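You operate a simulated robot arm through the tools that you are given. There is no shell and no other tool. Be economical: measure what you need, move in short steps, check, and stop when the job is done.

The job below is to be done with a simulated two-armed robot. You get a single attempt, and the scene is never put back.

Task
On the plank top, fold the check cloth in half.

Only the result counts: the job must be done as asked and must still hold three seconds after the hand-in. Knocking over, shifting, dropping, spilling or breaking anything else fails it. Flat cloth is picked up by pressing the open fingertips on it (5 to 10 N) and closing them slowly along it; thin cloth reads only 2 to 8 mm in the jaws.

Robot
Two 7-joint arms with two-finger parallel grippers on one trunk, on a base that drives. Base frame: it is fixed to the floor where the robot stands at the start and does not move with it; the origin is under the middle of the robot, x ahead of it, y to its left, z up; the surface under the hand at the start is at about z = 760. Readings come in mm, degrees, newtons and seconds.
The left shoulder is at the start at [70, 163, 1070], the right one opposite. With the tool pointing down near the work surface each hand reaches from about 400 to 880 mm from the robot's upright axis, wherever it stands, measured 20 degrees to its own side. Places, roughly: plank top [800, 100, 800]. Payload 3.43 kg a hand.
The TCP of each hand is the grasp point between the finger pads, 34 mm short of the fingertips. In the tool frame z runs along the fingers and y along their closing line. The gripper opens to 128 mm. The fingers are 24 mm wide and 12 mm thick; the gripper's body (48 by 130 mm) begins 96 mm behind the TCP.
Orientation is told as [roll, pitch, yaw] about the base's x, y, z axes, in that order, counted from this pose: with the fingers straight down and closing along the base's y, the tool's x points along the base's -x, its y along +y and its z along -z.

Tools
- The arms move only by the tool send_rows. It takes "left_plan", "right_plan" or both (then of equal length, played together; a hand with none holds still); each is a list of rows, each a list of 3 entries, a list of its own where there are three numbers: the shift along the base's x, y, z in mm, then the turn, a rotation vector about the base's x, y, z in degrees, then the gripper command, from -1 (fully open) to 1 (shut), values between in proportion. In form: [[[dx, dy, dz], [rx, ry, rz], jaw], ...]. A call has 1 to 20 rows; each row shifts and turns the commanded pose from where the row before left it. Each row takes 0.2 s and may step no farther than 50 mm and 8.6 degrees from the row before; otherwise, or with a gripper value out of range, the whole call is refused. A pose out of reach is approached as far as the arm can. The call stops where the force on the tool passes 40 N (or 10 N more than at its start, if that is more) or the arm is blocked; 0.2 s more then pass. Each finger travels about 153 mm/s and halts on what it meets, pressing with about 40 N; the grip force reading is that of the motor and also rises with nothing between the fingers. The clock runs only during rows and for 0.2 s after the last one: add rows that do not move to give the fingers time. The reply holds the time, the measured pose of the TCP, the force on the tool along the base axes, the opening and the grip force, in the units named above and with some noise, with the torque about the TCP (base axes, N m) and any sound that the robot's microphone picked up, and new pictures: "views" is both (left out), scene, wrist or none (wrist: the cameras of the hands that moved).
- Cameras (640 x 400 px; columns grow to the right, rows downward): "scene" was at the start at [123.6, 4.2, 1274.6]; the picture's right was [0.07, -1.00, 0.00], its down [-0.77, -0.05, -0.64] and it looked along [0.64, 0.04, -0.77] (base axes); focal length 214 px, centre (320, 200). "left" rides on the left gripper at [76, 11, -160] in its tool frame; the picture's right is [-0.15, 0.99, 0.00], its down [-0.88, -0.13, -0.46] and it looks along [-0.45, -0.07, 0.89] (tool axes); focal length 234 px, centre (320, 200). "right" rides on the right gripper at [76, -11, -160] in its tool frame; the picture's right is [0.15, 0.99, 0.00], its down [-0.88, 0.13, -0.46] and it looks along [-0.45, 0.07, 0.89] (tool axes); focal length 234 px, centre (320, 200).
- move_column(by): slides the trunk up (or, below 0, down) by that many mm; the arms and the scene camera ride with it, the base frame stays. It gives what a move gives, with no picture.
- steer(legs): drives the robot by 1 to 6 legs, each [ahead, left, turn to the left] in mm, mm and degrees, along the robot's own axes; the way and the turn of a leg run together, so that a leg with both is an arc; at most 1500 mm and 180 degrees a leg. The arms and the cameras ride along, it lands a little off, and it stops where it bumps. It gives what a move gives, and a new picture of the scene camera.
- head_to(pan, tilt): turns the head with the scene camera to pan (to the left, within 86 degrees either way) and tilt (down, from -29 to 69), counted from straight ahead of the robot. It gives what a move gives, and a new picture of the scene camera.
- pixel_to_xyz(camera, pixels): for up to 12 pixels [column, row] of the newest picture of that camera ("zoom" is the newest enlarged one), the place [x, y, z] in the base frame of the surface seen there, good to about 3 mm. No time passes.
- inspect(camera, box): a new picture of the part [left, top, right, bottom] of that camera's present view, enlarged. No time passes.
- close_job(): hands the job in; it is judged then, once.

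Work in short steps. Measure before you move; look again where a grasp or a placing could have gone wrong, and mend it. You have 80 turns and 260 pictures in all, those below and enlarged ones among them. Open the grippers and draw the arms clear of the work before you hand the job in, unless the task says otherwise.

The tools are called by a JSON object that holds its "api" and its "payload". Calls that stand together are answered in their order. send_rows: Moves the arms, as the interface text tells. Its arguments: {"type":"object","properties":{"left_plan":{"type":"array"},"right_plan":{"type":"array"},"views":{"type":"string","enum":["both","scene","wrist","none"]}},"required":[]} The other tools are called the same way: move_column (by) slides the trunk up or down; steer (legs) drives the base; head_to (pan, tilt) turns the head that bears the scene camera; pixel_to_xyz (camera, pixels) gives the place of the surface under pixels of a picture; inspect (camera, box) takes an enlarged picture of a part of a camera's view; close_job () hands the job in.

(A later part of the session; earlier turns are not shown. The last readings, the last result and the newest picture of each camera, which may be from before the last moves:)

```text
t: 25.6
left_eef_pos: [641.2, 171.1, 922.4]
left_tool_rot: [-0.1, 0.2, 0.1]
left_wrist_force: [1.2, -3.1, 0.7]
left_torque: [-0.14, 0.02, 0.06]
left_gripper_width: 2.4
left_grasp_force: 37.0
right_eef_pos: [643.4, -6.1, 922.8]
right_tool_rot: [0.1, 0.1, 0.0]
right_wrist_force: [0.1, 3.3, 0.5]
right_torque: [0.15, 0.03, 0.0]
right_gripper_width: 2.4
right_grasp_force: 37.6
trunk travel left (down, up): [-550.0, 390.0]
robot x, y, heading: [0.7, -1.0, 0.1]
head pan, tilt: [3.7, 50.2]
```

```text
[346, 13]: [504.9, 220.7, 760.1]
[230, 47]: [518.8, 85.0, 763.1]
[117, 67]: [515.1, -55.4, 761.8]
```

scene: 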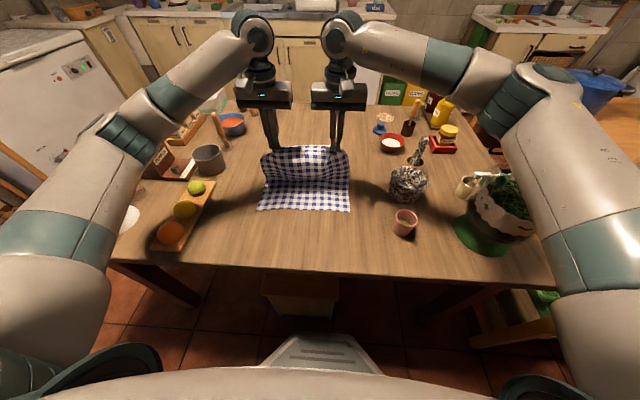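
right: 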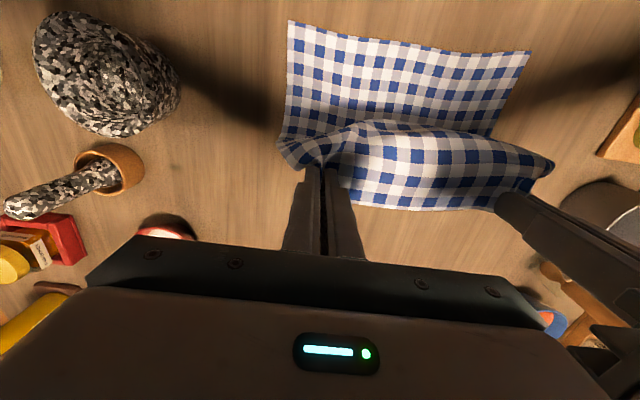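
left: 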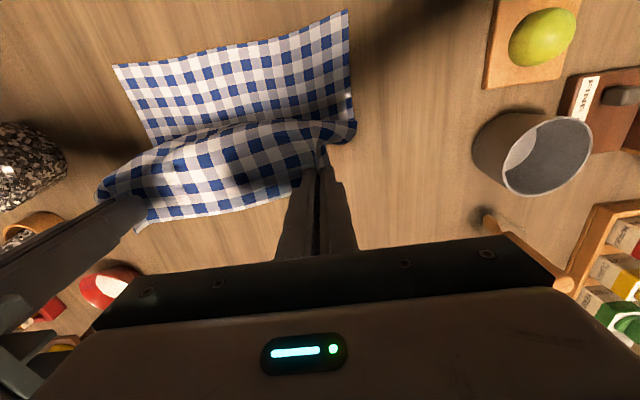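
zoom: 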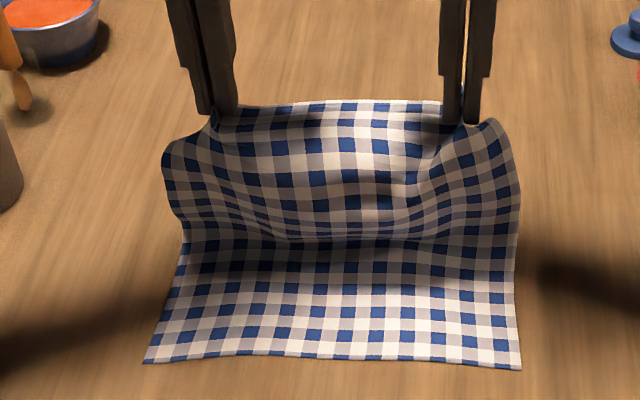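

Near edge is now at x≈503–515, y −58…218. I finish the arc so the pinches end about 10 mm inside that edge, stopping with the tips just above the cloth.

{"api": "send_rows", "payload": {"left_plan": [[[-30, 0, -6], [0, 0, 0], 1], [[-28, 0, -14], [0, 0, 0], 1], [[-25, 0, -20], [0, 0, 0], 1], [[-20, 0, -24], [0, 0, 0], 1], [[-15, 0, -26], [0, 0, 0], 1], [[-10, 0, -18], [0, 0, 0], 1], [[0, 0, -6], [0, 0, 0], 1], [[0, 0, 0], [0, 0, 0], 1]], "right_plan": [[[-30, 0, -6], [0, 0, 0], 1], [[-28, 0, -14], [0, 0, 0], 1], [[-25, 0, -20], [0, 0, 0], 1], [[-20, 0, -24], [0, 0, 0], 1], [[-15, 0, -26], [0, 0, 0], 1], [[-8, 0, -18], [0, 0, 0], 1], [[0, 0, -6], [0, 0, 0], 1], [[0, 0, 0], [0, 0, 0], 1]]}}

{"api": "inspect", "payload": {"camera": "scene", "box": [220, 140, 380, 240]}}

```text
t: 27.4
left_eef_pos: [512.2, 172.7, 809.2]
left_tool_rot: [0.0, -0.1, 0.1]
left_wrist_force: [0.8, -1.9, 1.6]
left_torque: [-0.08, -0.04, 0.05]
left_gripper_width: 2.5
left_grasp_force: 36.7
right_eef_pos: [515.3, -4.5, 810.3]
right_tool_rot: [0.1, -0.1, 0.0]
right_wrist_force: [-1.1, 2.5, 0.6]
right_torque: [0.05, -0.02, 0.01]
right_gripper_width: 2.0
right_grasp_force: 37.3
trunk travel left (down, up): [-550.0, 390.0]
robot x, y, heading: [-2.1, -2.0, 0.1]
head pan, tilt: [3.7, 50.2]
```

scene: 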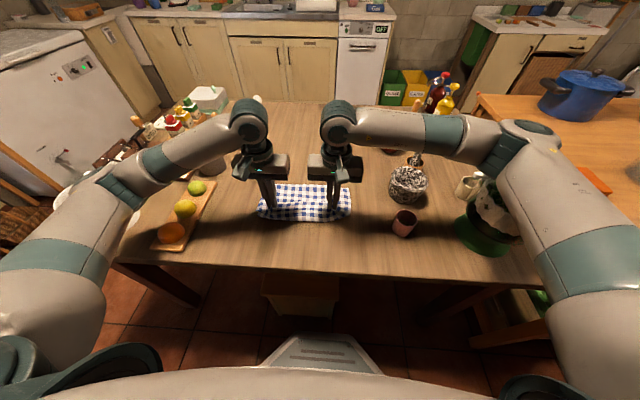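
right: 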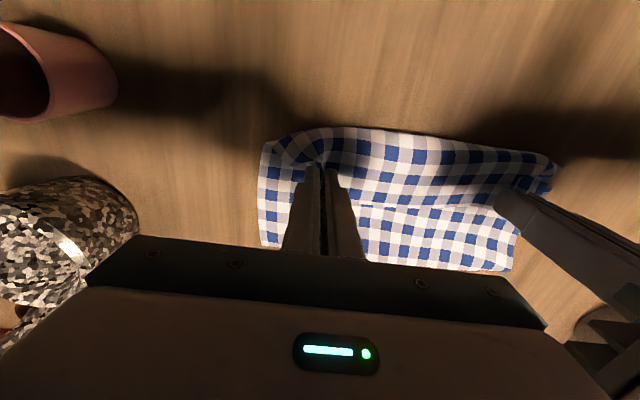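
left: 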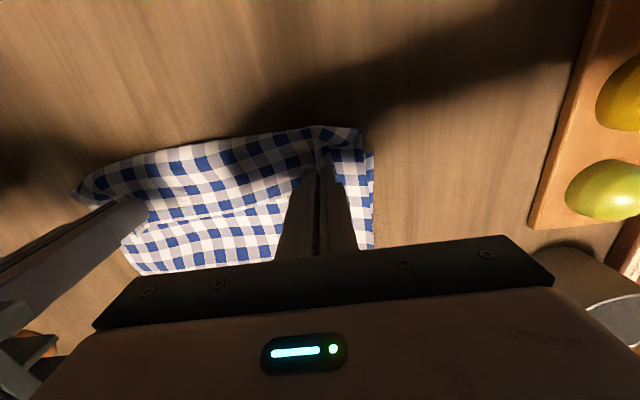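

```text
4.00 times, centred on (300, 190) of scene
```

zoom: 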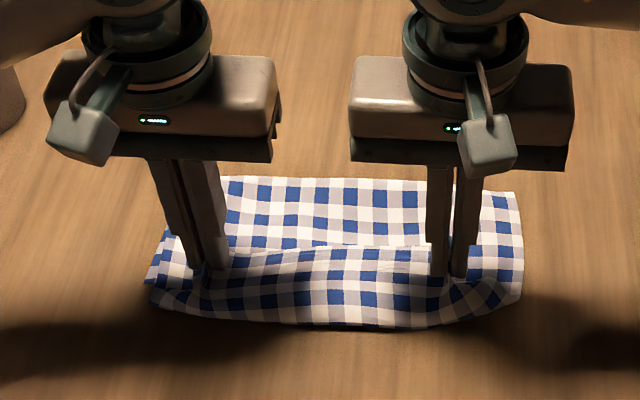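

The hem line sits on the far side of the fingers (zoom row 245), so the near end of the flap is rolled under because the tools kept their orientation. I raise the hands again and tilt the fingers forward (toward +x) to unroll it.

{"api": "send_rows", "payload": {"left_plan": [[[0, 0, 20], [0, -4, 0], 1], [[5, 0, 20], [0, -8, 0], 1], [[5, 0, 15], [0, -8, 0], 1], [[5, 0, 10], [0, -8, 0], 1], [[0, 0, 0], [0, -8, 0], 1], [[0, 0, 0], [0, -8, 0], 1], [[0, 0, 0], [0, 0, 0], 1]], "right_plan": [[[0, 0, 20], [0, -4, 0], 1], [[5, 0, 20], [0, -8, 0], 1], [[5, 0, 15], [0, -8, 0], 1], [[5, 0, 10], [0, -8, 0], 1], [[0, 0, 0], [0, -8, 0], 1], [[0, 0, 0], [0, -8, 0], 1], [[0, 0, 0], [0, 0, 0], 1]]}}

{"api": "inspect", "payload": {"camera": "scene", "box": [220, 140, 380, 240]}}

{"api": "pixel_to_xyz", "payload": {"camera": "scene", "pixels": [[300, 267], [200, 262], [400, 272]]}}

```text
t: 29.0
left_eef_pos: [537.1, 170.2, 872.6]
left_tool_rot: [0.0, -44.0, 0.1]
left_wrist_force: [0.8, 0.1, -0.1]
left_torque: [0.02, 0.02, 0.01]
left_gripper_width: 2.3
left_grasp_force: 36.8
left hand out of reach, approached as far as the arm can: row 6
right_eef_pos: [530.3, -6.6, 875.3]
right_tool_rot: [0.0, -44.1, 0.0]
right_wrist_force: [-0.3, -0.5, 0.5]
right_torque: [-0.01, 0.01, 0.0]
right_gripper_width: 2.5
right_grasp_force: 37.5
trunk travel left (down, up): [-550.0, 390.0]
robot x, y, heading: [3.8, -0.4, -0.1]
head pan, tilt: [3.7, 50.2]
```

scene: 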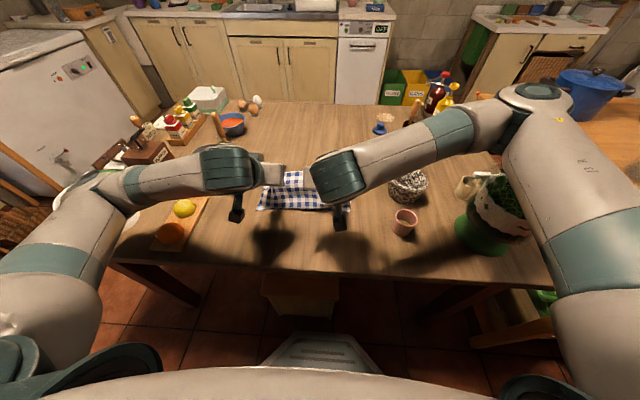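
right: 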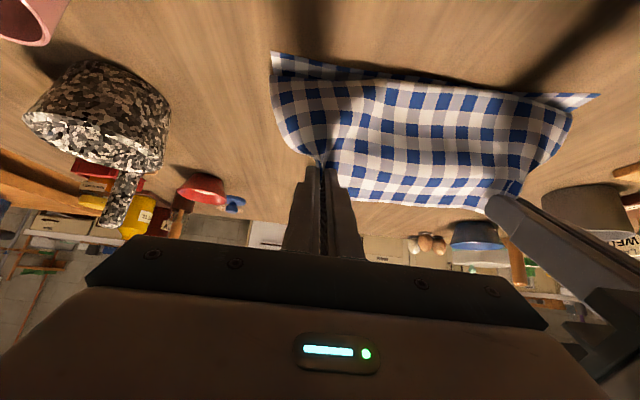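
left: 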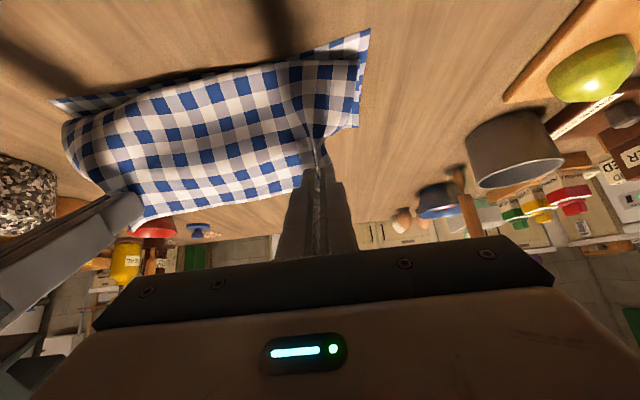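

```text
4.00 times, centred on (300, 190) of scene
```

zoom: 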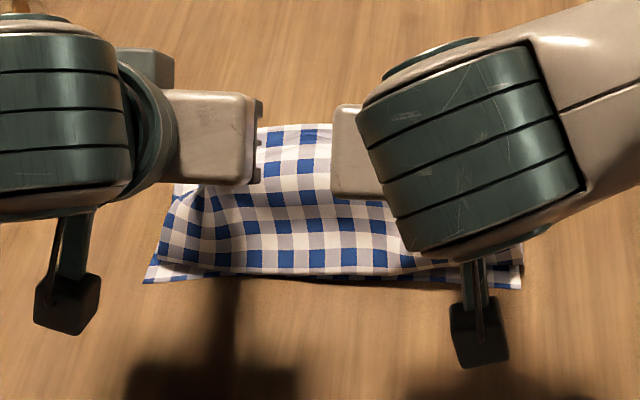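

```text
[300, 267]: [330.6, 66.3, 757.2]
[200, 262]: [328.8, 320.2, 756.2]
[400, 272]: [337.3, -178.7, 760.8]
```

The tilt to 44° already unrolled most of it, but reach limits more tilt this close. I move the hands forward over the fold, then back the base by 140 mm so that they return to this spot with more room.

{"api": "send_rows", "payload": {"left_plan": [[[28, 0, 0], [0, 0, 0], 1], [[28, 0, 0], [0, 0, 0], 1], [[28, 0, -8], [0, 0, 0], 1], [[28, 0, -10], [0, 0, 0], 1], [[26, 0, -12], [0, 0, 0], 1], [[0, 0, 0], [0, 0, 0], 1]], "right_plan": [[[28, 0, 0], [0, 0, 0], 1], [[28, 0, 0], [0, 0, 0], 1], [[28, 0, -8], [0, 0, 0], 1], [[28, 0, -10], [0, 0, 0], 1], [[28, 0, -12], [0, 0, 0], 1], [[0, 0, 0], [0, 0, 0], 1]], "views": "scene"}}

{"api": "inspect", "payload": {"camera": "scene", "box": [220, 140, 380, 240]}}

```text
t: 30.4
left_eef_pos: [673.9, 170.7, 848.7]
left_tool_rot: [0.1, -44.4, 0.1]
left_wrist_force: [-0.8, -1.1, 0.1]
left_torque: [-0.05, 0.05, -0.02]
left_gripper_width: 2.3
left_grasp_force: 37.1
right_eef_pos: [668.3, -5.4, 846.9]
right_tool_rot: [0.2, -44.1, -0.1]
right_wrist_force: [0.3, 0.5, -0.1]
right_torque: [-0.01, 0.03, 0.05]
right_gripper_width: 2.5
right_grasp_force: 37.7
trunk travel left (down, up): [-550.0, 390.0]
robot x, y, heading: [-0.5, 5.6, 0.2]
head pan, tilt: [3.7, 50.2]
```

scene: 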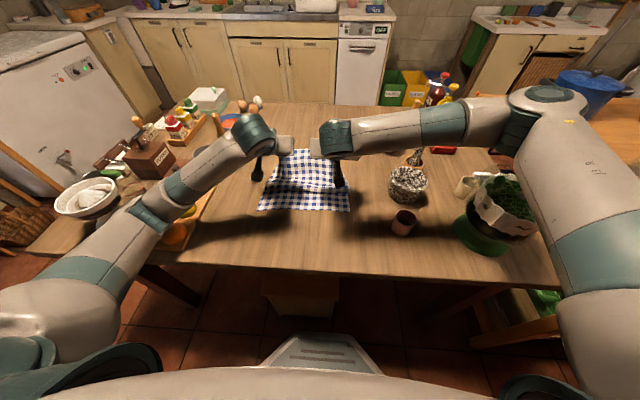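

```text
4.00 times, centred on (300, 190) of scene
```

zoom: 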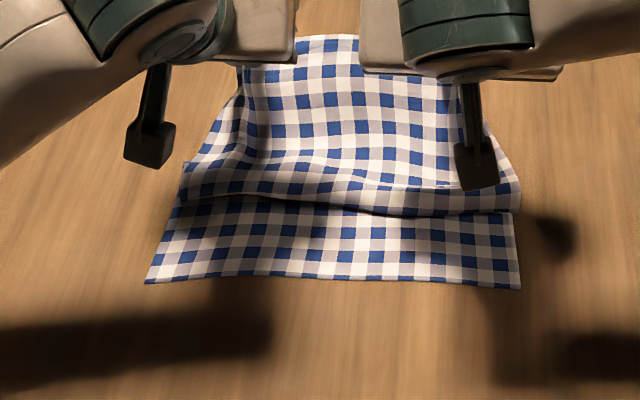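

Before driving I check the forearm heights above the fruit board and bowl.

{"api": "pixel_to_xyz", "payload": {"camera": "scene", "pixels": [[215, 160], [190, 185], [150, 215], [110, 240], [80, 195], [178, 235], [450, 125], [520, 100], [480, 215], [400, 135], [550, 160]]}}

```text
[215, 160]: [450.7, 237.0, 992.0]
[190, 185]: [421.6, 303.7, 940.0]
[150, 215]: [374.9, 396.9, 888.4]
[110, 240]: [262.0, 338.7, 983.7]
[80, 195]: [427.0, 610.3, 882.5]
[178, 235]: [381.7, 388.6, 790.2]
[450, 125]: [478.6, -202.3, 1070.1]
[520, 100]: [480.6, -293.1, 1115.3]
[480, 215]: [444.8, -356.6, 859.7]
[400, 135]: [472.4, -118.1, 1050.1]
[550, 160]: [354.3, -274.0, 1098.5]
```

The left elbow looks low near the orange. I zoom there.

{"api": "inspect", "payload": {"camera": "scene", "box": [90, 140, 250, 260]}}

```text
3.33 times, centred on (170, 200) of scene
```

zoom: 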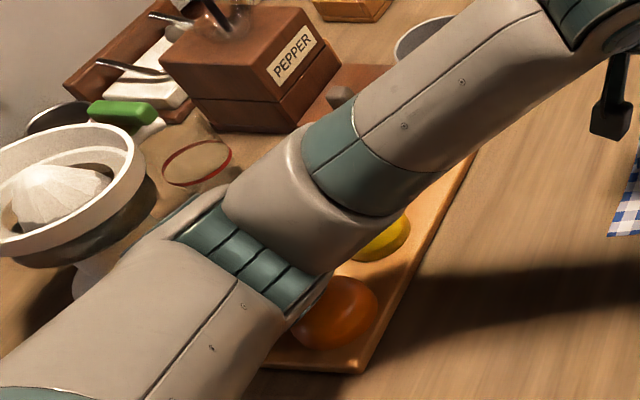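

The elbow is close to the orange. I raise the trunk 60 mm to lift the elbows; the hands then come down by the same amount.

{"api": "move_column", "payload": {"by": 60}}

{"api": "send_rows", "payload": {"left_plan": [[[0, 0, -20], [0, 0, 0], 1], [[0, 0, -20], [0, 0, 0], 1], [[0, 0, -20], [0, 0, 0], 1]], "right_plan": [[[0, 0, -20], [0, 0, 0], 1], [[0, 0, -20], [0, 0, 0], 1], [[0, 0, -20], [0, 0, 0], 1]], "views": "none"}}

{"api": "move_column", "payload": {"by": 60}}

{"api": "send_rows", "payload": {"left_plan": [[[0, 0, -20], [0, 0, 0], 1], [[0, 0, -20], [0, 0, 0], 1], [[0, 0, -20], [0, 0, 0], 1]], "right_plan": [[[0, 0, -20], [0, 0, 0], 1], [[0, 0, -20], [0, 0, 0], 1], [[0, 0, -20], [0, 0, 0], 1]], "views": "scene"}}

```text
t: 31.4
left_eef_pos: [675.1, 169.2, 900.7]
left_tool_rot: [-0.1, -43.9, 0.1]
left_wrist_force: [1.0, 0.7, -0.3]
left_torque: [0.0, 0.01, 0.03]
left_gripper_width: 2.5
left_grasp_force: 37.8
right_eef_pos: [670.8, -4.5, 903.7]
right_tool_rot: [0.0, -44.1, 0.0]
right_wrist_force: [0.1, -0.2, -0.2]
right_torque: [-0.01, 0.01, 0.03]
right_gripper_width: 2.5
right_grasp_force: 37.1
trunk travel left (down, up): [-610.0, 330.0]
robot x, y, heading: [-2.5, 1.6, -0.0]
head pan, tilt: [3.7, 50.2]
```

```text
t: 32.2
left_eef_pos: [672.9, 168.3, 844.7]
left_tool_rot: [-0.1, -44.1, 0.1]
left_wrist_force: [-0.1, 0.1, -0.4]
left_torque: [0.01, -0.08, 0.02]
left_gripper_width: 2.4
left_grasp_force: 37.1
right_eef_pos: [668.2, -7.2, 846.2]
right_tool_rot: [0.0, -44.2, -0.2]
right_wrist_force: [-0.1, -0.2, -0.6]
right_torque: [-0.01, -0.01, 0.01]
right_gripper_width: 2.7
right_grasp_force: 36.6
trunk travel left (down, up): [-610.0, 330.0]
robot x, y, heading: [1.7, 0.7, 0.0]
head pan, tilt: [3.7, 50.2]
```

```text
t: 33.2
left_eef_pos: [675.3, 169.2, 902.1]
left_tool_rot: [-0.1, -44.0, 0.1]
left_wrist_force: [0.7, -0.5, -0.7]
left_torque: [0.04, 0.0, -0.05]
left_gripper_width: 2.3
left_grasp_force: 36.7
right_eef_pos: [669.9, -5.2, 903.9]
right_tool_rot: [0.1, -44.0, 0.0]
right_wrist_force: [0.4, 0.3, -0.3]
right_torque: [0.02, -0.01, -0.01]
right_gripper_width: 2.4
right_grasp_force: 37.2
trunk travel left (down, up): [-670.0, 270.0]
robot x, y, heading: [-1.3, 0.2, 0.0]
head pan, tilt: [3.7, 50.2]
```

```text
t: 34.0
left_eef_pos: [674.2, 170.6, 842.9]
left_tool_rot: [0.0, -44.0, 0.1]
left_wrist_force: [0.5, -0.3, 0.9]
left_torque: [-0.03, 0.01, 0.02]
left_gripper_width: 2.5
left_grasp_force: 37.0
right_eef_pos: [670.6, -5.7, 844.7]
right_tool_rot: [0.0, -44.1, 0.0]
right_wrist_force: [0.4, 0.6, -0.5]
right_torque: [0.01, 0.0, 0.01]
right_gripper_width: 2.4
right_grasp_force: 37.4
trunk travel left (down, up): [-670.0, 270.0]
robot x, y, heading: [-0.7, 0.8, 0.0]
head pan, tilt: [3.7, 50.2]
```

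scene: 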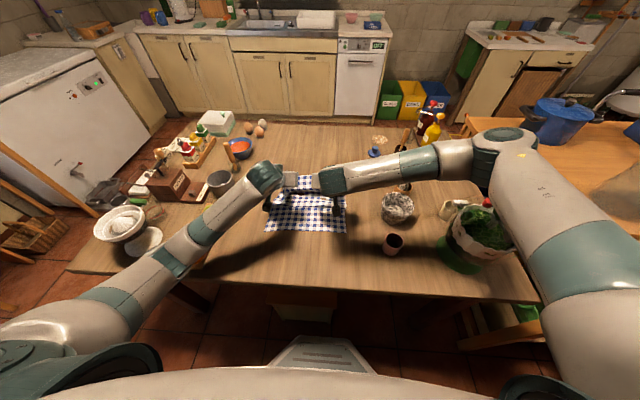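

Elbows rose. I check the left forearm heights once more before backing off.

{"api": "pixel_to_xyz", "payload": {"camera": "scene", "pixels": [[232, 195], [205, 225], [175, 255], [205, 262], [130, 290]]}}

{"api": "inspect", "payload": {"camera": "scene", "box": [110, 170, 270, 290]}}

```text
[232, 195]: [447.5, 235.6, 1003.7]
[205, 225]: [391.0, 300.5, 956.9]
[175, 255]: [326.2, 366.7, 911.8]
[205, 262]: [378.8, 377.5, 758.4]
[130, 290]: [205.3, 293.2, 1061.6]
```

```text
3.33 times, centred on (190, 230) of scene
```

zoom: 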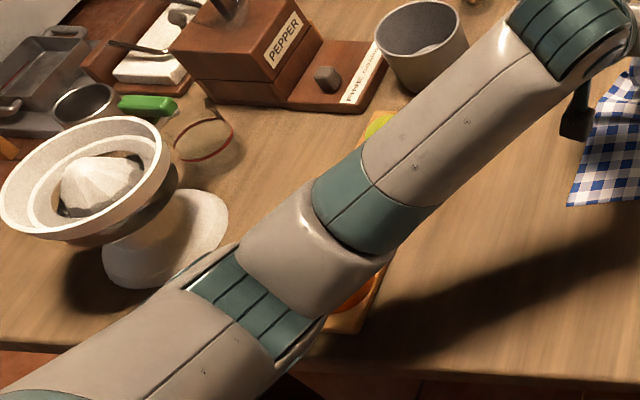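

Clear. I back the base 130 mm; the hands go from x≈672 to ≈542 at z≈843, within the cloth's slack.

{"api": "steer", "payload": {"legs": [[-130, 0, 0]]}}

{"api": "inspect", "payload": {"camera": "scene", "box": [220, 120, 380, 220]}}

```text
t: 35.3
left_eef_pos: [544.6, 170.2, 843.7]
left_tool_rot: [-0.1, -44.0, 0.1]
left_wrist_force: [-0.4, 0.5, -0.1]
left_torque: [-0.03, -0.01, 0.02]
left_gripper_width: 2.5
left_grasp_force: 37.4
right_eef_pos: [540.5, -4.9, 844.9]
right_tool_rot: [0.0, -44.0, 0.0]
right_wrist_force: [0.3, 1.4, 0.9]
right_torque: [-0.02, -0.02, 0.01]
right_gripper_width: 2.3
right_grasp_force: 37.4
trunk travel left (down, up): [-670.0, 270.0]
robot x, y, heading: [-132.5, 0.2, -0.2]
head pan, tilt: [3.7, 50.2]
```

scene: 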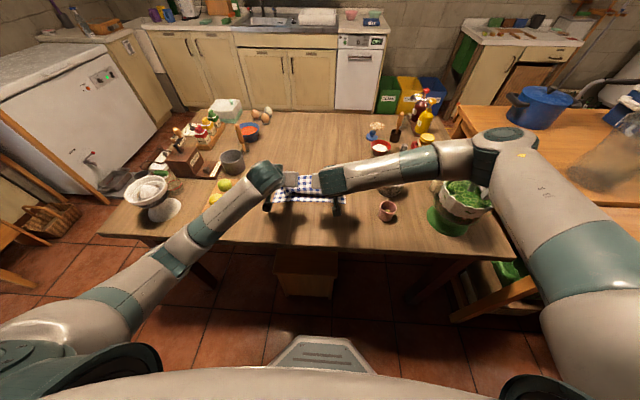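

```text
4.00 times, centred on (300, 170) of scene
```

zoom: 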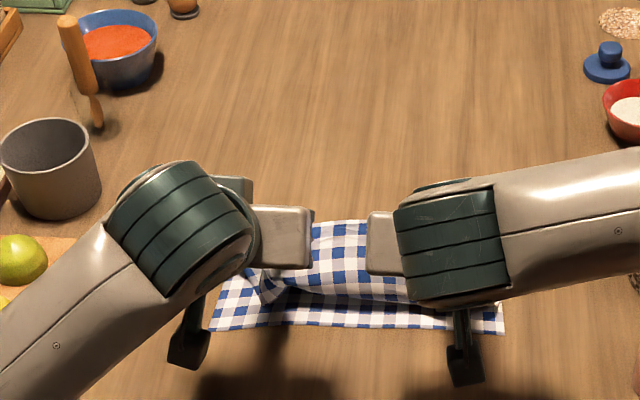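

Now I tilt to about 62° and pull toward the near edge while descending, keeping the flap taut.

{"api": "send_rows", "payload": {"left_plan": [[[-10, 0, 0], [0, -6, 0], 1], [[-12, 0, 0], [0, -6, 0], 1], [[-12, 0, -5], [0, -6, 0], 1], [[-12, 0, -8], [0, 0, 0], 1], [[-8, 0, -8], [0, 0, 0], 1], [[0, 0, 0], [0, 0, 0], 1]], "right_plan": [[[-8, 0, 0], [0, -6, 0], 1], [[-10, 0, 0], [0, -6, 0], 1], [[-12, 0, -5], [0, -6, 0], 1], [[-12, 0, -8], [0, 0, 0], 1], [[-6, 0, -8], [0, 0, 0], 1], [[0, 0, 0], [0, 0, 0], 1]]}}

{"api": "inspect", "payload": {"camera": "scene", "box": [220, 120, 380, 220]}}

```text
t: 36.7
left_eef_pos: [488.8, 169.6, 821.9]
left_tool_rot: [-0.2, -62.0, 0.2]
left_wrist_force: [0.4, -0.7, -0.1]
left_torque: [-0.03, 0.0, -0.02]
left_gripper_width: 2.3
left_grasp_force: 37.0
right_eef_pos: [492.7, -5.8, 824.5]
right_tool_rot: [0.1, -62.0, 0.0]
right_wrist_force: [0.9, 0.1, -0.3]
right_torque: [0.01, -0.01, 0.0]
right_gripper_width: 2.2
right_grasp_force: 37.2
trunk travel left (down, up): [-670.0, 270.0]
robot x, y, heading: [-132.5, 2.0, -0.1]
head pan, tilt: [3.7, 50.2]
```

scene: 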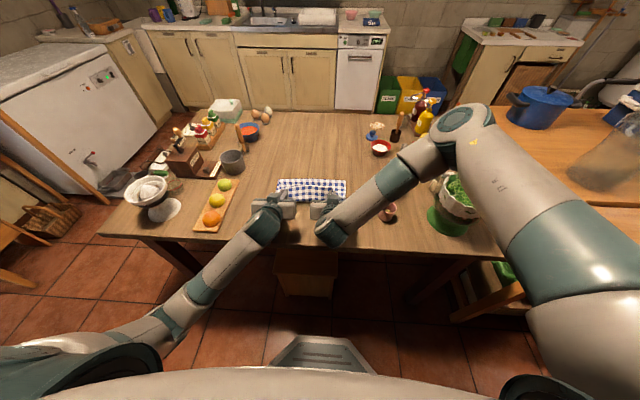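
right: 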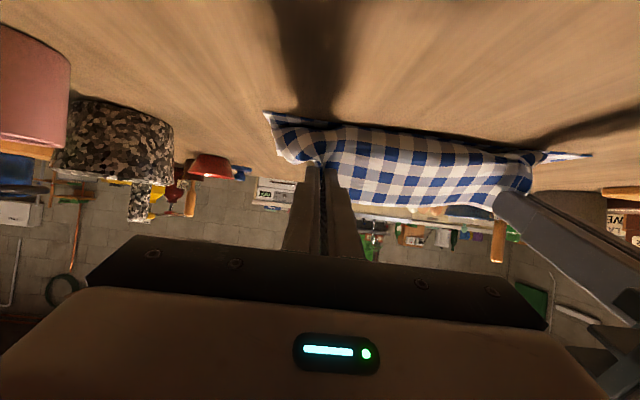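
left: 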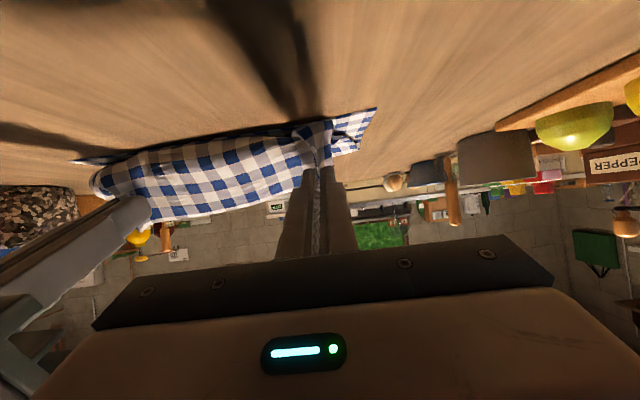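

```text
4.00 times, centred on (300, 170) of scene
```

zoom: 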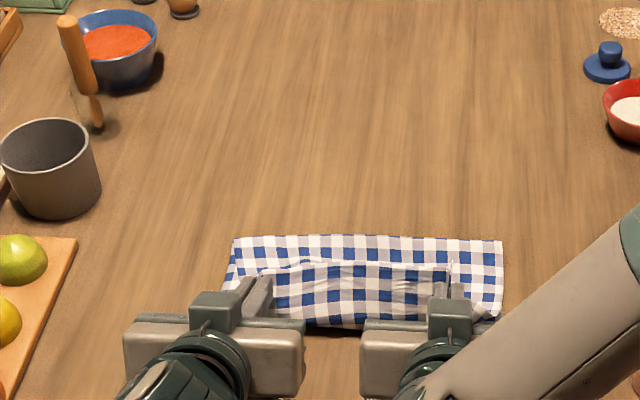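

The hem stands up now, but there's still slack rolled toward the near side. I measure the fold line and hem.

{"api": "pixel_to_xyz", "payload": {"camera": "zoom", "pixels": [[236, 240], [370, 236], [500, 242], [300, 264], [370, 263], [430, 266], [340, 290], [340, 310], [340, 324], [490, 315]]}}

{"api": "pixel_to_xyz", "payload": {"camera": "left", "pixels": [[220, 215], [220, 190], [220, 165], [220, 148], [372, 110], [90, 160]]}}

{"api": "inspect", "payload": {"camera": "left", "box": [70, 90, 390, 240]}}

```text
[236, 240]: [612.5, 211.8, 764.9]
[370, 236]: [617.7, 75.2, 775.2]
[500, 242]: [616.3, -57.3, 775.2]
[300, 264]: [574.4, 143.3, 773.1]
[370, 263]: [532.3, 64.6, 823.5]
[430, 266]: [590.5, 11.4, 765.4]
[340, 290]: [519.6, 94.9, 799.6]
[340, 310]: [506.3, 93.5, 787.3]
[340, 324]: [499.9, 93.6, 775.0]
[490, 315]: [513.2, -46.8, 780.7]
```

```text
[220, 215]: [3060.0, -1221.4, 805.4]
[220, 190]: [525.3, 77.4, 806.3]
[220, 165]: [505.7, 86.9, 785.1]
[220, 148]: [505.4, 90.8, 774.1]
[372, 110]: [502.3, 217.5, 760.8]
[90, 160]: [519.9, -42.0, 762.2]
```

```text
2.00 times, centred on (230, 165) of left
```

zoom: 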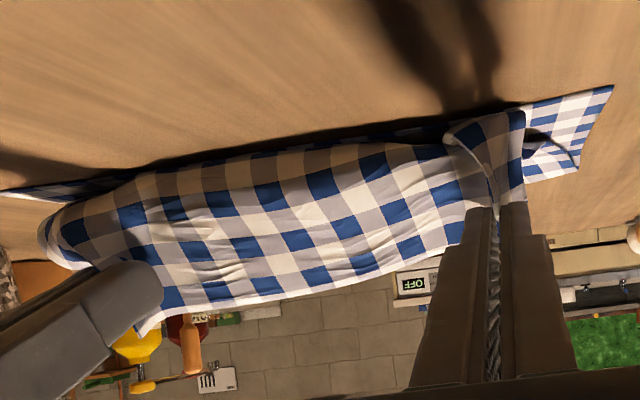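

The fold line has crept to x≈616, so the flap is too long and rolled. I lift the hem back up over x≈650 (keeping the tilt) to re-form the fold, then will come back along a taut arc.

{"api": "send_rows", "payload": {"left_plan": [[[10, 0, 25], [0, 0, 0], 1], [[20, 0, 25], [0, 0, 0], 1], [[25, 0, 22], [0, 0, 0], 1], [[28, 0, 15], [0, 0, 0], 1], [[28, 0, 10], [0, 0, 0], 1], [[24, 0, 0], [0, 0, 0], 1], [[0, 0, 0], [0, 0, 0], 1]], "right_plan": [[[10, 0, 25], [0, 0, 0], 1], [[20, 0, 25], [0, 0, 0], 1], [[25, 0, 22], [0, 0, 0], 1], [[28, 0, 13], [0, 0, 0], 1], [[26, 0, 10], [0, 0, 0], 1], [[22, 0, 0], [0, 0, 0], 1], [[0, 0, 0], [0, 0, 0], 1]]}}

{"api": "inspect", "payload": {"camera": "scene", "box": [220, 120, 380, 220]}}

```text
t: 38.3
left_eef_pos: [625.0, 169.6, 920.7]
left_tool_rot: [-0.2, -62.0, 0.2]
left_wrist_force: [-0.5, 0.4, -0.5]
left_torque: [0.03, -0.02, -0.02]
left_gripper_width: 2.3
left_grasp_force: 37.2
right_eef_pos: [622.8, -5.1, 919.4]
right_tool_rot: [0.1, -62.0, -0.1]
right_wrist_force: [-0.5, -0.8, -0.3]
right_torque: [-0.04, 0.0, 0.04]
right_gripper_width: 2.4
right_grasp_force: 37.3
trunk travel left (down, up): [-670.0, 270.0]
robot x, y, heading: [-130.8, -4.0, 0.3]
head pan, tilt: [3.7, 50.2]
```

scene: 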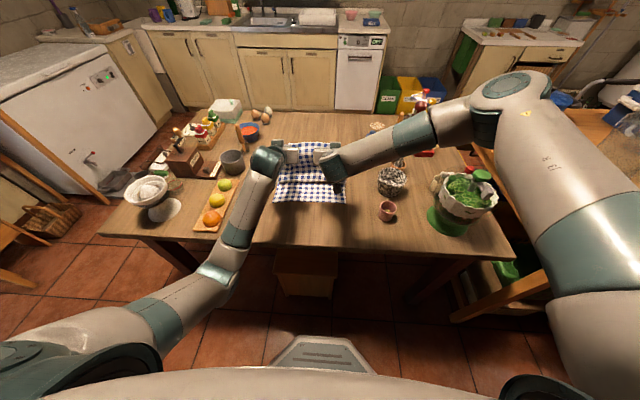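
right: 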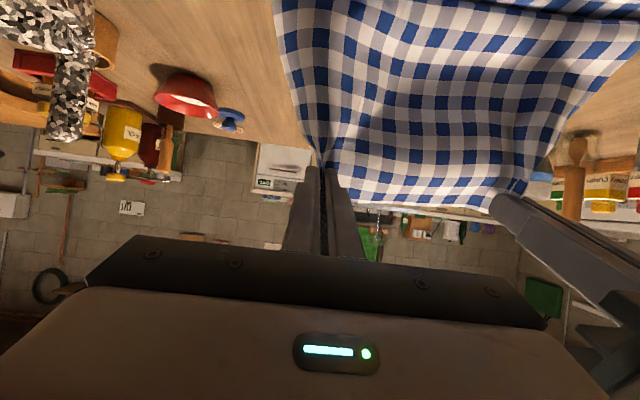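
left: 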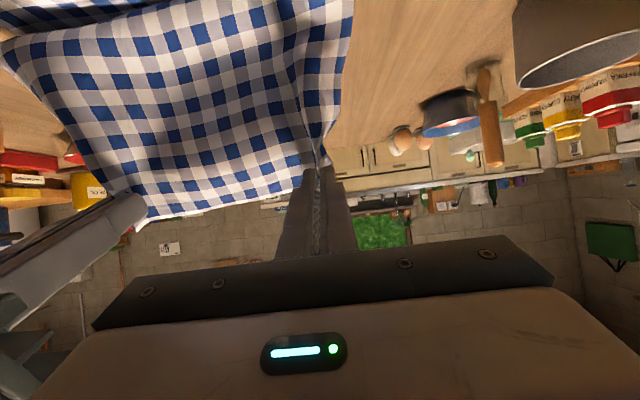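

```text
4.00 times, centred on (300, 170) of scene
```

zoom: 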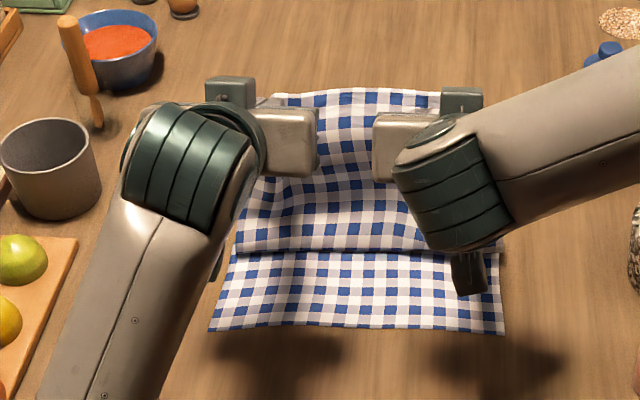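

There's still slack bulging near (zoom row 250). I measure it and raise further to take up the slack.

{"api": "pixel_to_xyz", "payload": {"camera": "zoom", "pixels": [[330, 250], [330, 240], [330, 215], [330, 190], [330, 160], [340, 95], [330, 325], [215, 328], [500, 332]]}}

{"api": "send_rows", "payload": {"left_plan": [[[5, 0, 15], [0, 0, 0], 1], [[5, 0, 15], [0, 0, 0], 1], [[5, 0, 10], [0, 0, 0], 1], [[0, 0, 0], [0, 0, 0], 1]], "right_plan": [[[5, 0, 15], [0, 0, 0], 1], [[5, 0, 15], [0, 0, 0], 1], [[5, 0, 10], [0, 0, 0], 1], [[0, 0, 0], [0, 0, 0], 1]], "views": "scene"}}

{"api": "inspect", "payload": {"camera": "scene", "box": [220, 120, 380, 220]}}

```text
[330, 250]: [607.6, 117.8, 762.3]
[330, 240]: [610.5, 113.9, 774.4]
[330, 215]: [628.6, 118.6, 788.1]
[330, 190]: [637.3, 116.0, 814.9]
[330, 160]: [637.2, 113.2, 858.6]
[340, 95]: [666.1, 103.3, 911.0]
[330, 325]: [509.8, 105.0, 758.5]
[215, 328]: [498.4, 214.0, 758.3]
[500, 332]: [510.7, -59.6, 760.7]
```

```text
t: 39.3
left_eef_pos: [640.9, 170.0, 960.5]
left_tool_rot: [-0.2, -62.0, 0.2]
left_wrist_force: [0.5, -1.4, 0.1]
left_torque: [-0.01, 0.02, 0.0]
left_gripper_width: 2.1
left_grasp_force: 36.9
right_eef_pos: [638.3, -4.7, 958.9]
right_tool_rot: [0.0, -62.0, -0.1]
right_wrist_force: [0.1, 0.4, -0.6]
right_torque: [-0.05, 0.02, 0.03]
right_gripper_width: 2.5
right_grasp_force: 37.2
trunk travel left (down, up): [-670.0, 270.0]
robot x, y, heading: [-125.4, 1.5, -0.1]
head pan, tilt: [3.7, 50.2]
```

scene: 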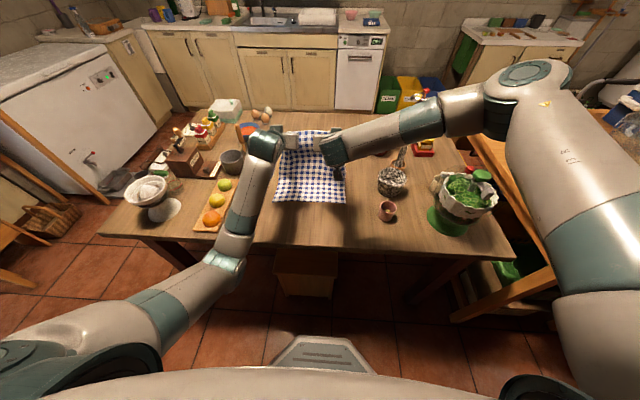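

```text
4.00 times, centred on (300, 170) of scene
```

zoom: 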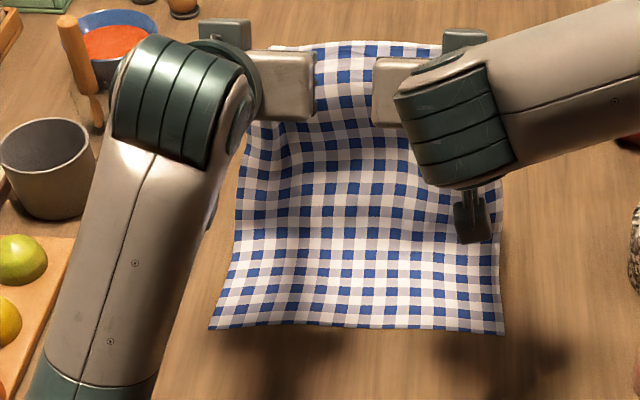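

Slack is gone. True midline is x≈670, so I set the hem above it, then follow an arc of ~149 mm radius about it down to mid-way.

{"api": "send_rows", "payload": {"left_plan": [[[12, 0, -10], [0, 0, 0], 1], [[12, 0, -15], [0, 0, 0], 1], [[0, 0, -7], [0, 0, 0], 1], [[-20, 0, -3], [0, 0, 0], 1], [[-25, 0, -4], [0, 0, 0], 1], [[-26, 0, -8], [0, 0, 0], 1], [[-24, 0, -12], [0, 0, 0], 1], [[-22, 0, -14], [0, 0, 0], 1], [[0, 0, 0], [0, 0, 0], 1]], "right_plan": [[[14, 0, -9], [0, 0, 0], 1], [[13, 0, -15], [0, 0, 0], 1], [[0, 0, -7], [0, 0, 0], 1], [[-20, 0, -3], [0, 0, 0], 1], [[-25, 0, -4], [0, 0, 0], 1], [[-26, 0, -8], [0, 0, 0], 1], [[-24, 0, -12], [0, 0, 0], 1], [[-22, 0, -14], [0, 0, 0], 1], [[0, 0, 0], [0, 0, 0], 1]]}}

{"api": "inspect", "payload": {"camera": "scene", "box": [220, 120, 380, 220]}}

```text
t: 41.3
left_eef_pos: [548.4, 168.9, 884.8]
left_tool_rot: [-0.2, -62.0, 0.1]
left_wrist_force: [-0.1, -0.8, 0.1]
left_torque: [0.01, 0.0, 0.02]
left_gripper_width: 2.6
left_grasp_force: 36.8
right_eef_pos: [548.0, -5.1, 886.9]
right_tool_rot: [0.1, -62.0, 0.0]
right_wrist_force: [0.6, 0.5, 0.0]
right_torque: [-0.06, 0.01, 0.02]
right_gripper_width: 2.8
right_grasp_force: 37.1
trunk travel left (down, up): [-670.0, 270.0]
robot x, y, heading: [-131.6, 1.4, -0.1]
head pan, tilt: [3.7, 50.2]
```

scene: 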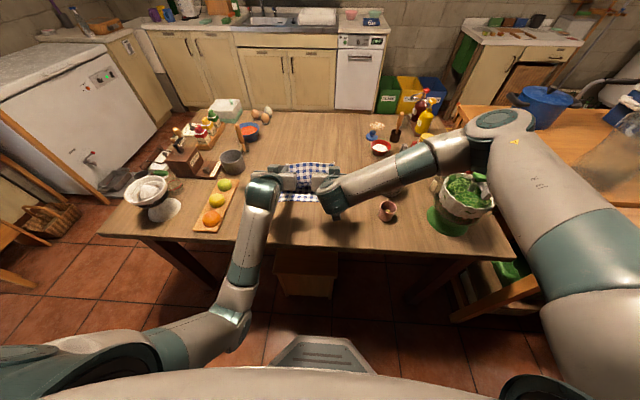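
right: 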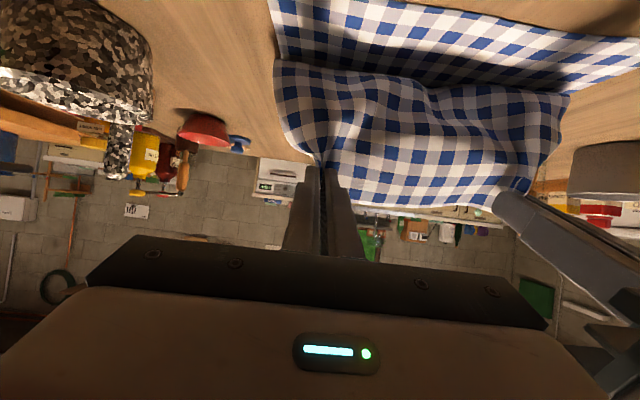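
left: 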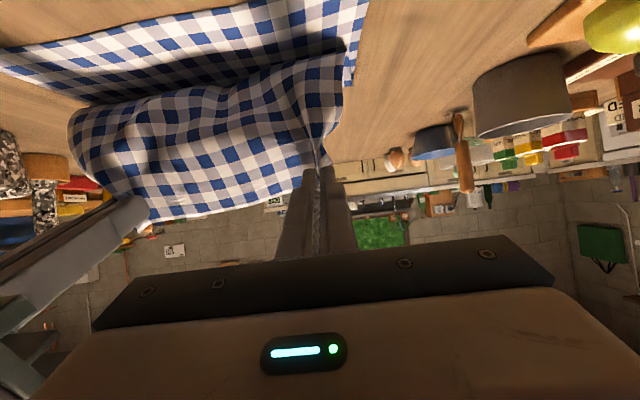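

```text
4.00 times, centred on (300, 170) of scene
```

zoom: 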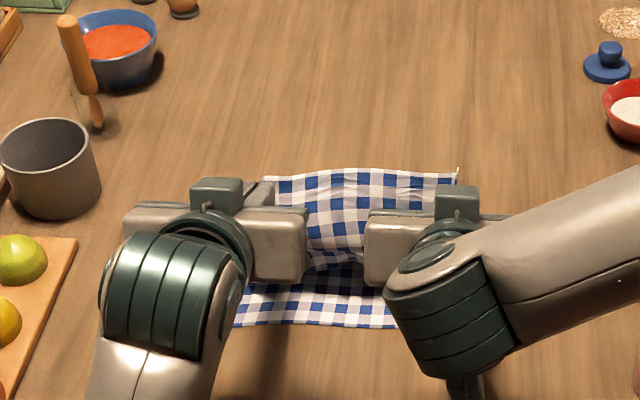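

I measure where the hanging flap's lower edge is.

{"api": "pixel_to_xyz", "payload": {"camera": "right", "pixels": [[420, 88], [420, 75], [420, 105], [420, 140], [420, 180], [420, 205], [300, 66], [560, 98]]}}

{"api": "pixel_to_xyz", "payload": {"camera": "zoom", "pixels": [[270, 178], [350, 172], [450, 176], [340, 200], [340, 230], [340, 255]]}}

```text
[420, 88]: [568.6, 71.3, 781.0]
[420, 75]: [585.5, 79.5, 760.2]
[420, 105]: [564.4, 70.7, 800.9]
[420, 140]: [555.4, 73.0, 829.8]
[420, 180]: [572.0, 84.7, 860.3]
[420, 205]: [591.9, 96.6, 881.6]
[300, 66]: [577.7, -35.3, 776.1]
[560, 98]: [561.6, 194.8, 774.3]
```

```text
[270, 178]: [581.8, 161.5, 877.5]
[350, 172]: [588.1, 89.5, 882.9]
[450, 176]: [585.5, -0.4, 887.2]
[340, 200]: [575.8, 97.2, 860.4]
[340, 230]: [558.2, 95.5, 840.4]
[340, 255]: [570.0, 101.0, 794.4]
```

The flap droops straight down below the high hands, which pulls the fold inward. I'll re-lay the cloth flat by carrying the hem back out to x≈780 low, then return it low (≈60 mm) so the loop rolls evenly.

{"api": "send_rows", "payload": {"left_plan": [[[25, 0, 15], [0, 0, 0], 1], [[28, 0, 15], [0, 0, 0], 1], [[28, 0, 15], [0, 0, 0], 1], [[25, 0, 10], [0, 0, 0], 1], [[25, 0, -10], [0, 0, 0], 1], [[25, 0, -20], [0, 0, 0], 1], [[25, 0, -30], [0, 0, 0], 1], [[20, 0, -30], [0, 0, 0], 1], [[5, 0, -17], [0, 0, 0], 1], [[0, 0, 0], [0, 0, 0], 1]], "right_plan": [[[25, 0, 15], [0, 0, 0], 1], [[28, 0, 15], [0, 0, 0], 1], [[28, 0, 15], [0, 0, 0], 1], [[25, 0, 10], [0, 0, 0], 1], [[25, 0, -10], [0, 0, 0], 1], [[25, 0, -20], [0, 0, 0], 1], [[25, 0, -30], [0, 0, 0], 1], [[20, 0, -30], [0, 0, 0], 1], [[5, 0, -17], [0, 0, 0], 1], [[0, 0, 0], [0, 0, 0], 1]]}}

{"api": "inspect", "payload": {"camera": "scene", "box": [220, 120, 380, 220]}}

```text
t: 43.5
left_eef_pos: [754.1, 169.1, 833.3]
left_tool_rot: [-0.2, -62.0, 0.3]
left_wrist_force: [-0.4, 0.0, -0.5]
left_torque: [0.02, -0.02, 0.02]
left_gripper_width: 2.4
left_grasp_force: 37.2
right_eef_pos: [752.8, -5.6, 835.1]
right_tool_rot: [0.0, -62.0, 0.0]
right_wrist_force: [-0.4, -0.7, -0.1]
right_torque: [-0.03, 0.02, 0.0]
right_gripper_width: 2.7
right_grasp_force: 37.2
trunk travel left (down, up): [-670.0, 270.0]
robot x, y, heading: [-132.2, -5.2, -0.2]
head pan, tilt: [3.7, 50.2]
```

scene: 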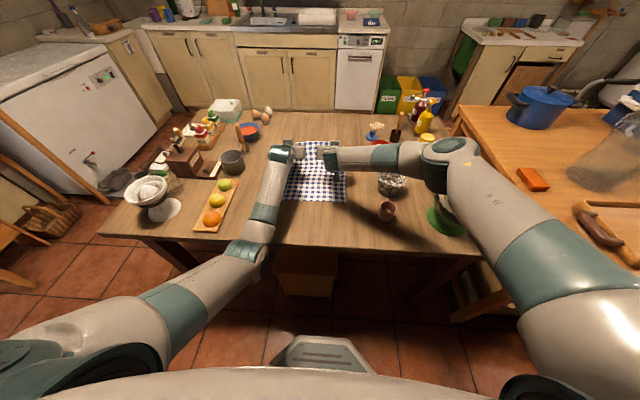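
right: 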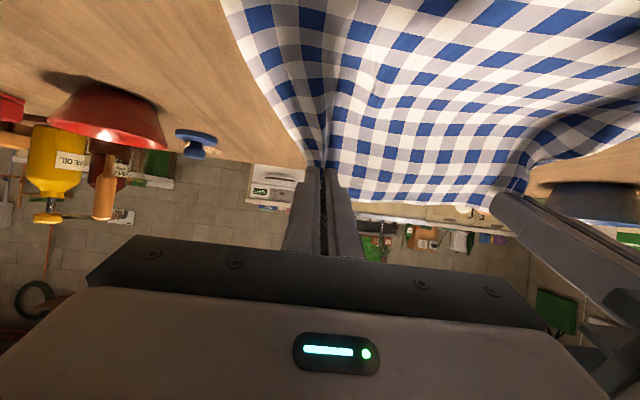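
left: 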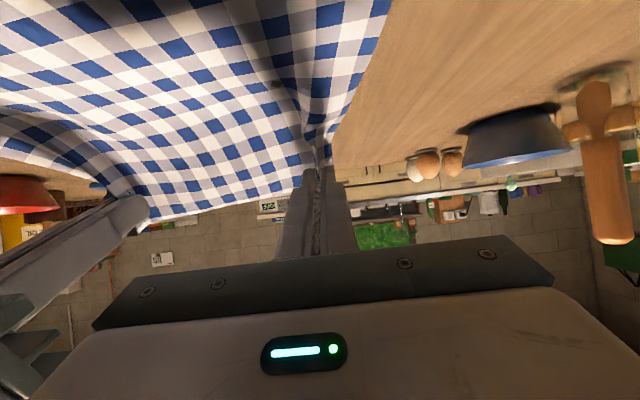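

```text
4.00 times, centred on (300, 170) of scene
```

zoom: 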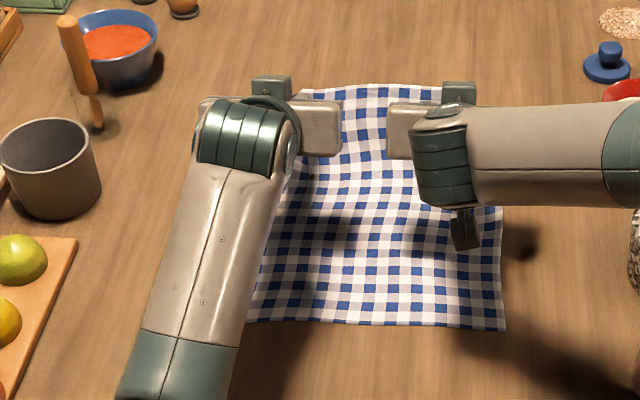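

This grip orientation (closing along y) makes the cloth leave the fingers toward the near side, so it always rolls. I'll lay the edge back flat, release, and regrip with the jaws turned 90° (closing along x), so that the cloth hangs straight off the fingertips. First I lay the edge back out.

{"api": "send_rows", "payload": {"left_plan": [[[20, 0, -10], [0, 0, 0], 1], [[18, 0, -12], [0, 0, 0], 1], [[0, 0, -10], [0, 0, 0], 1], [[0, 0, 0], [0, 0, 0], 1]], "right_plan": [[[20, 0, -10], [0, 0, 0], 1], [[18, 0, -12], [0, 0, 0], 1], [[0, 0, -10], [0, 0, 0], 1], [[0, 0, 0], [0, 0, 0], 1]]}}

```text
t: 44.5
left_eef_pos: [792.0, 168.9, 801.5]
left_tool_rot: [-0.1, -62.0, 0.1]
left_wrist_force: [-0.1, -0.1, -0.3]
left_torque: [0.02, 0.01, -0.03]
left_gripper_width: 2.7
left_grasp_force: 37.6
right_eef_pos: [793.0, -4.5, 803.2]
right_tool_rot: [0.0, -62.1, 0.0]
right_wrist_force: [-0.4, 1.6, -0.8]
right_torque: [0.02, -0.01, 0.0]
right_gripper_width: 2.7
right_grasp_force: 37.0
trunk travel left (down, up): [-670.0, 270.0]
robot x, y, heading: [-128.1, 1.8, -0.2]
head pan, tilt: [3.7, 50.2]
```

scene: 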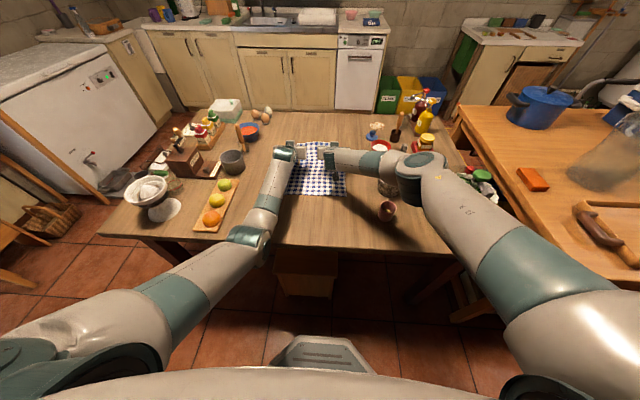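
right: 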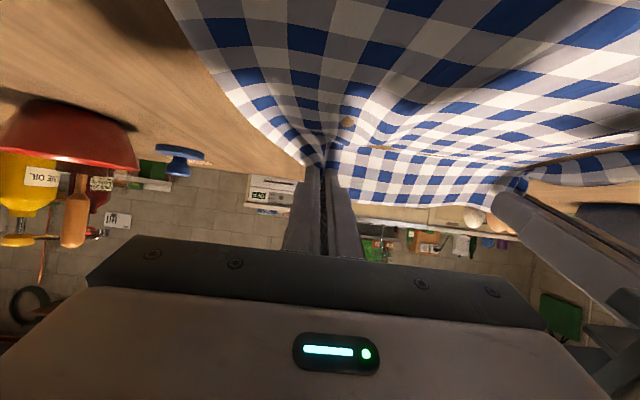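
left: 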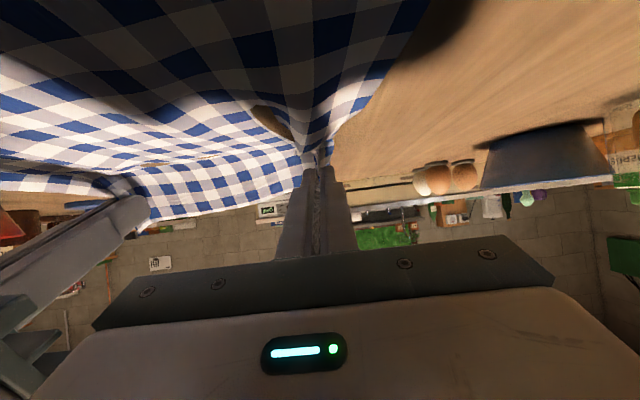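

The hem stands slightly up facing far, so releasing here lets it fall flat. I open a little and withdraw back along the fingers, upward.

{"api": "send_rows", "payload": {"left_plan": [[[12, 0, -3], [0, 0, 0], 1], [[0, 0, 0], [0, 0, 0], 0.7], [[0, 0, 0], [0, 0, 0], 0.5], [[0, 0, 0], [0, 0, 0], 0.5], [[-18, 0, 10], [0, 0, 0], 0.5], [[-18, 0, 15], [0, 0, 0], 0.5], [[-25, 0, 30], [0, 0, 0], 0.5], [[-25, 0, 40], [0, 0, 0], 0.5], [[0, 0, 40], [0, 8, 0], 0.5]], "right_plan": [[[12, 0, -3], [0, 0, 0], 1], [[0, 0, 0], [0, 0, 0], 0.7], [[0, 0, 0], [0, 0, 0], 0.5], [[0, 0, 0], [0, 0, 0], 0.5], [[-18, 0, 10], [0, 0, 0], 0.5], [[-18, 0, 15], [0, 0, 0], 0.5], [[-25, 0, 30], [0, 0, 0], 0.5], [[-25, 0, 40], [0, 0, 0], 0.5], [[0, 0, 40], [0, 8, 0], 0.5]]}}

{"api": "inspect", "payload": {"camera": "scene", "box": [220, 120, 380, 220]}}

```text
t: 46.5
left_eef_pos: [717.2, 168.7, 932.1]
left_tool_rot: [-0.1, -53.8, 0.1]
left_wrist_force: [-0.4, -0.2, -0.1]
left_torque: [0.05, -0.01, 0.0]
left_gripper_width: 31.9
left_grasp_force: 0.1
right_eef_pos: [717.3, -6.3, 935.6]
right_tool_rot: [0.0, -53.8, 0.1]
right_wrist_force: [0.5, -1.0, -0.3]
right_torque: [0.0, -0.04, -0.01]
right_gripper_width: 32.3
right_grasp_force: 0.0
trunk travel left (down, up): [-670.0, 270.0]
robot x, y, heading: [-132.8, 3.6, 0.1]
head pan, tilt: [3.7, 50.2]
```

scene: 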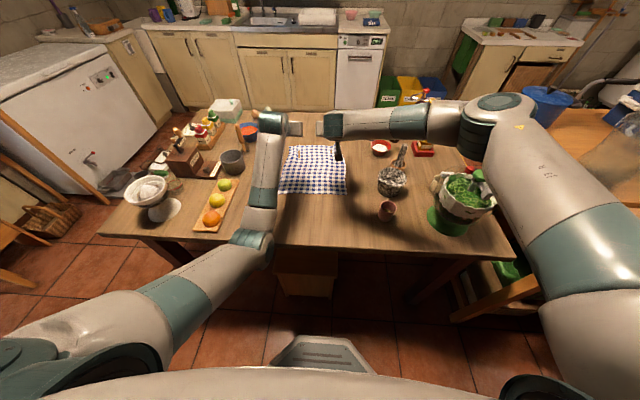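
right: 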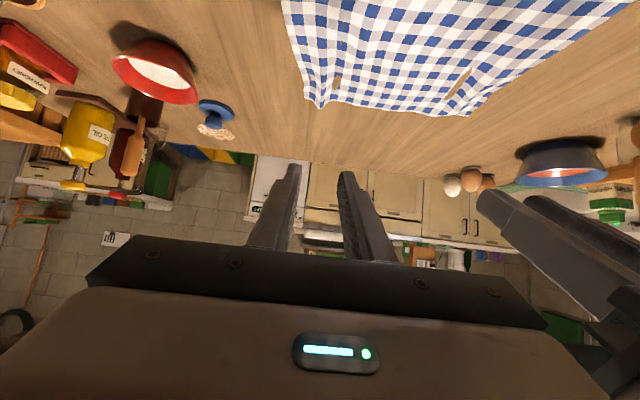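
left: 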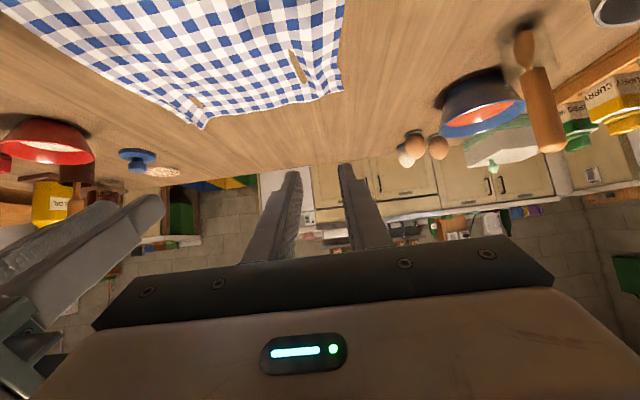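

```text
4.00 times, centred on (300, 170) of scene
```

zoom: 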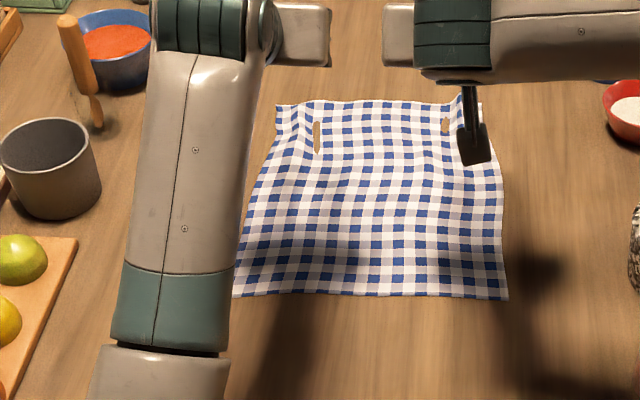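

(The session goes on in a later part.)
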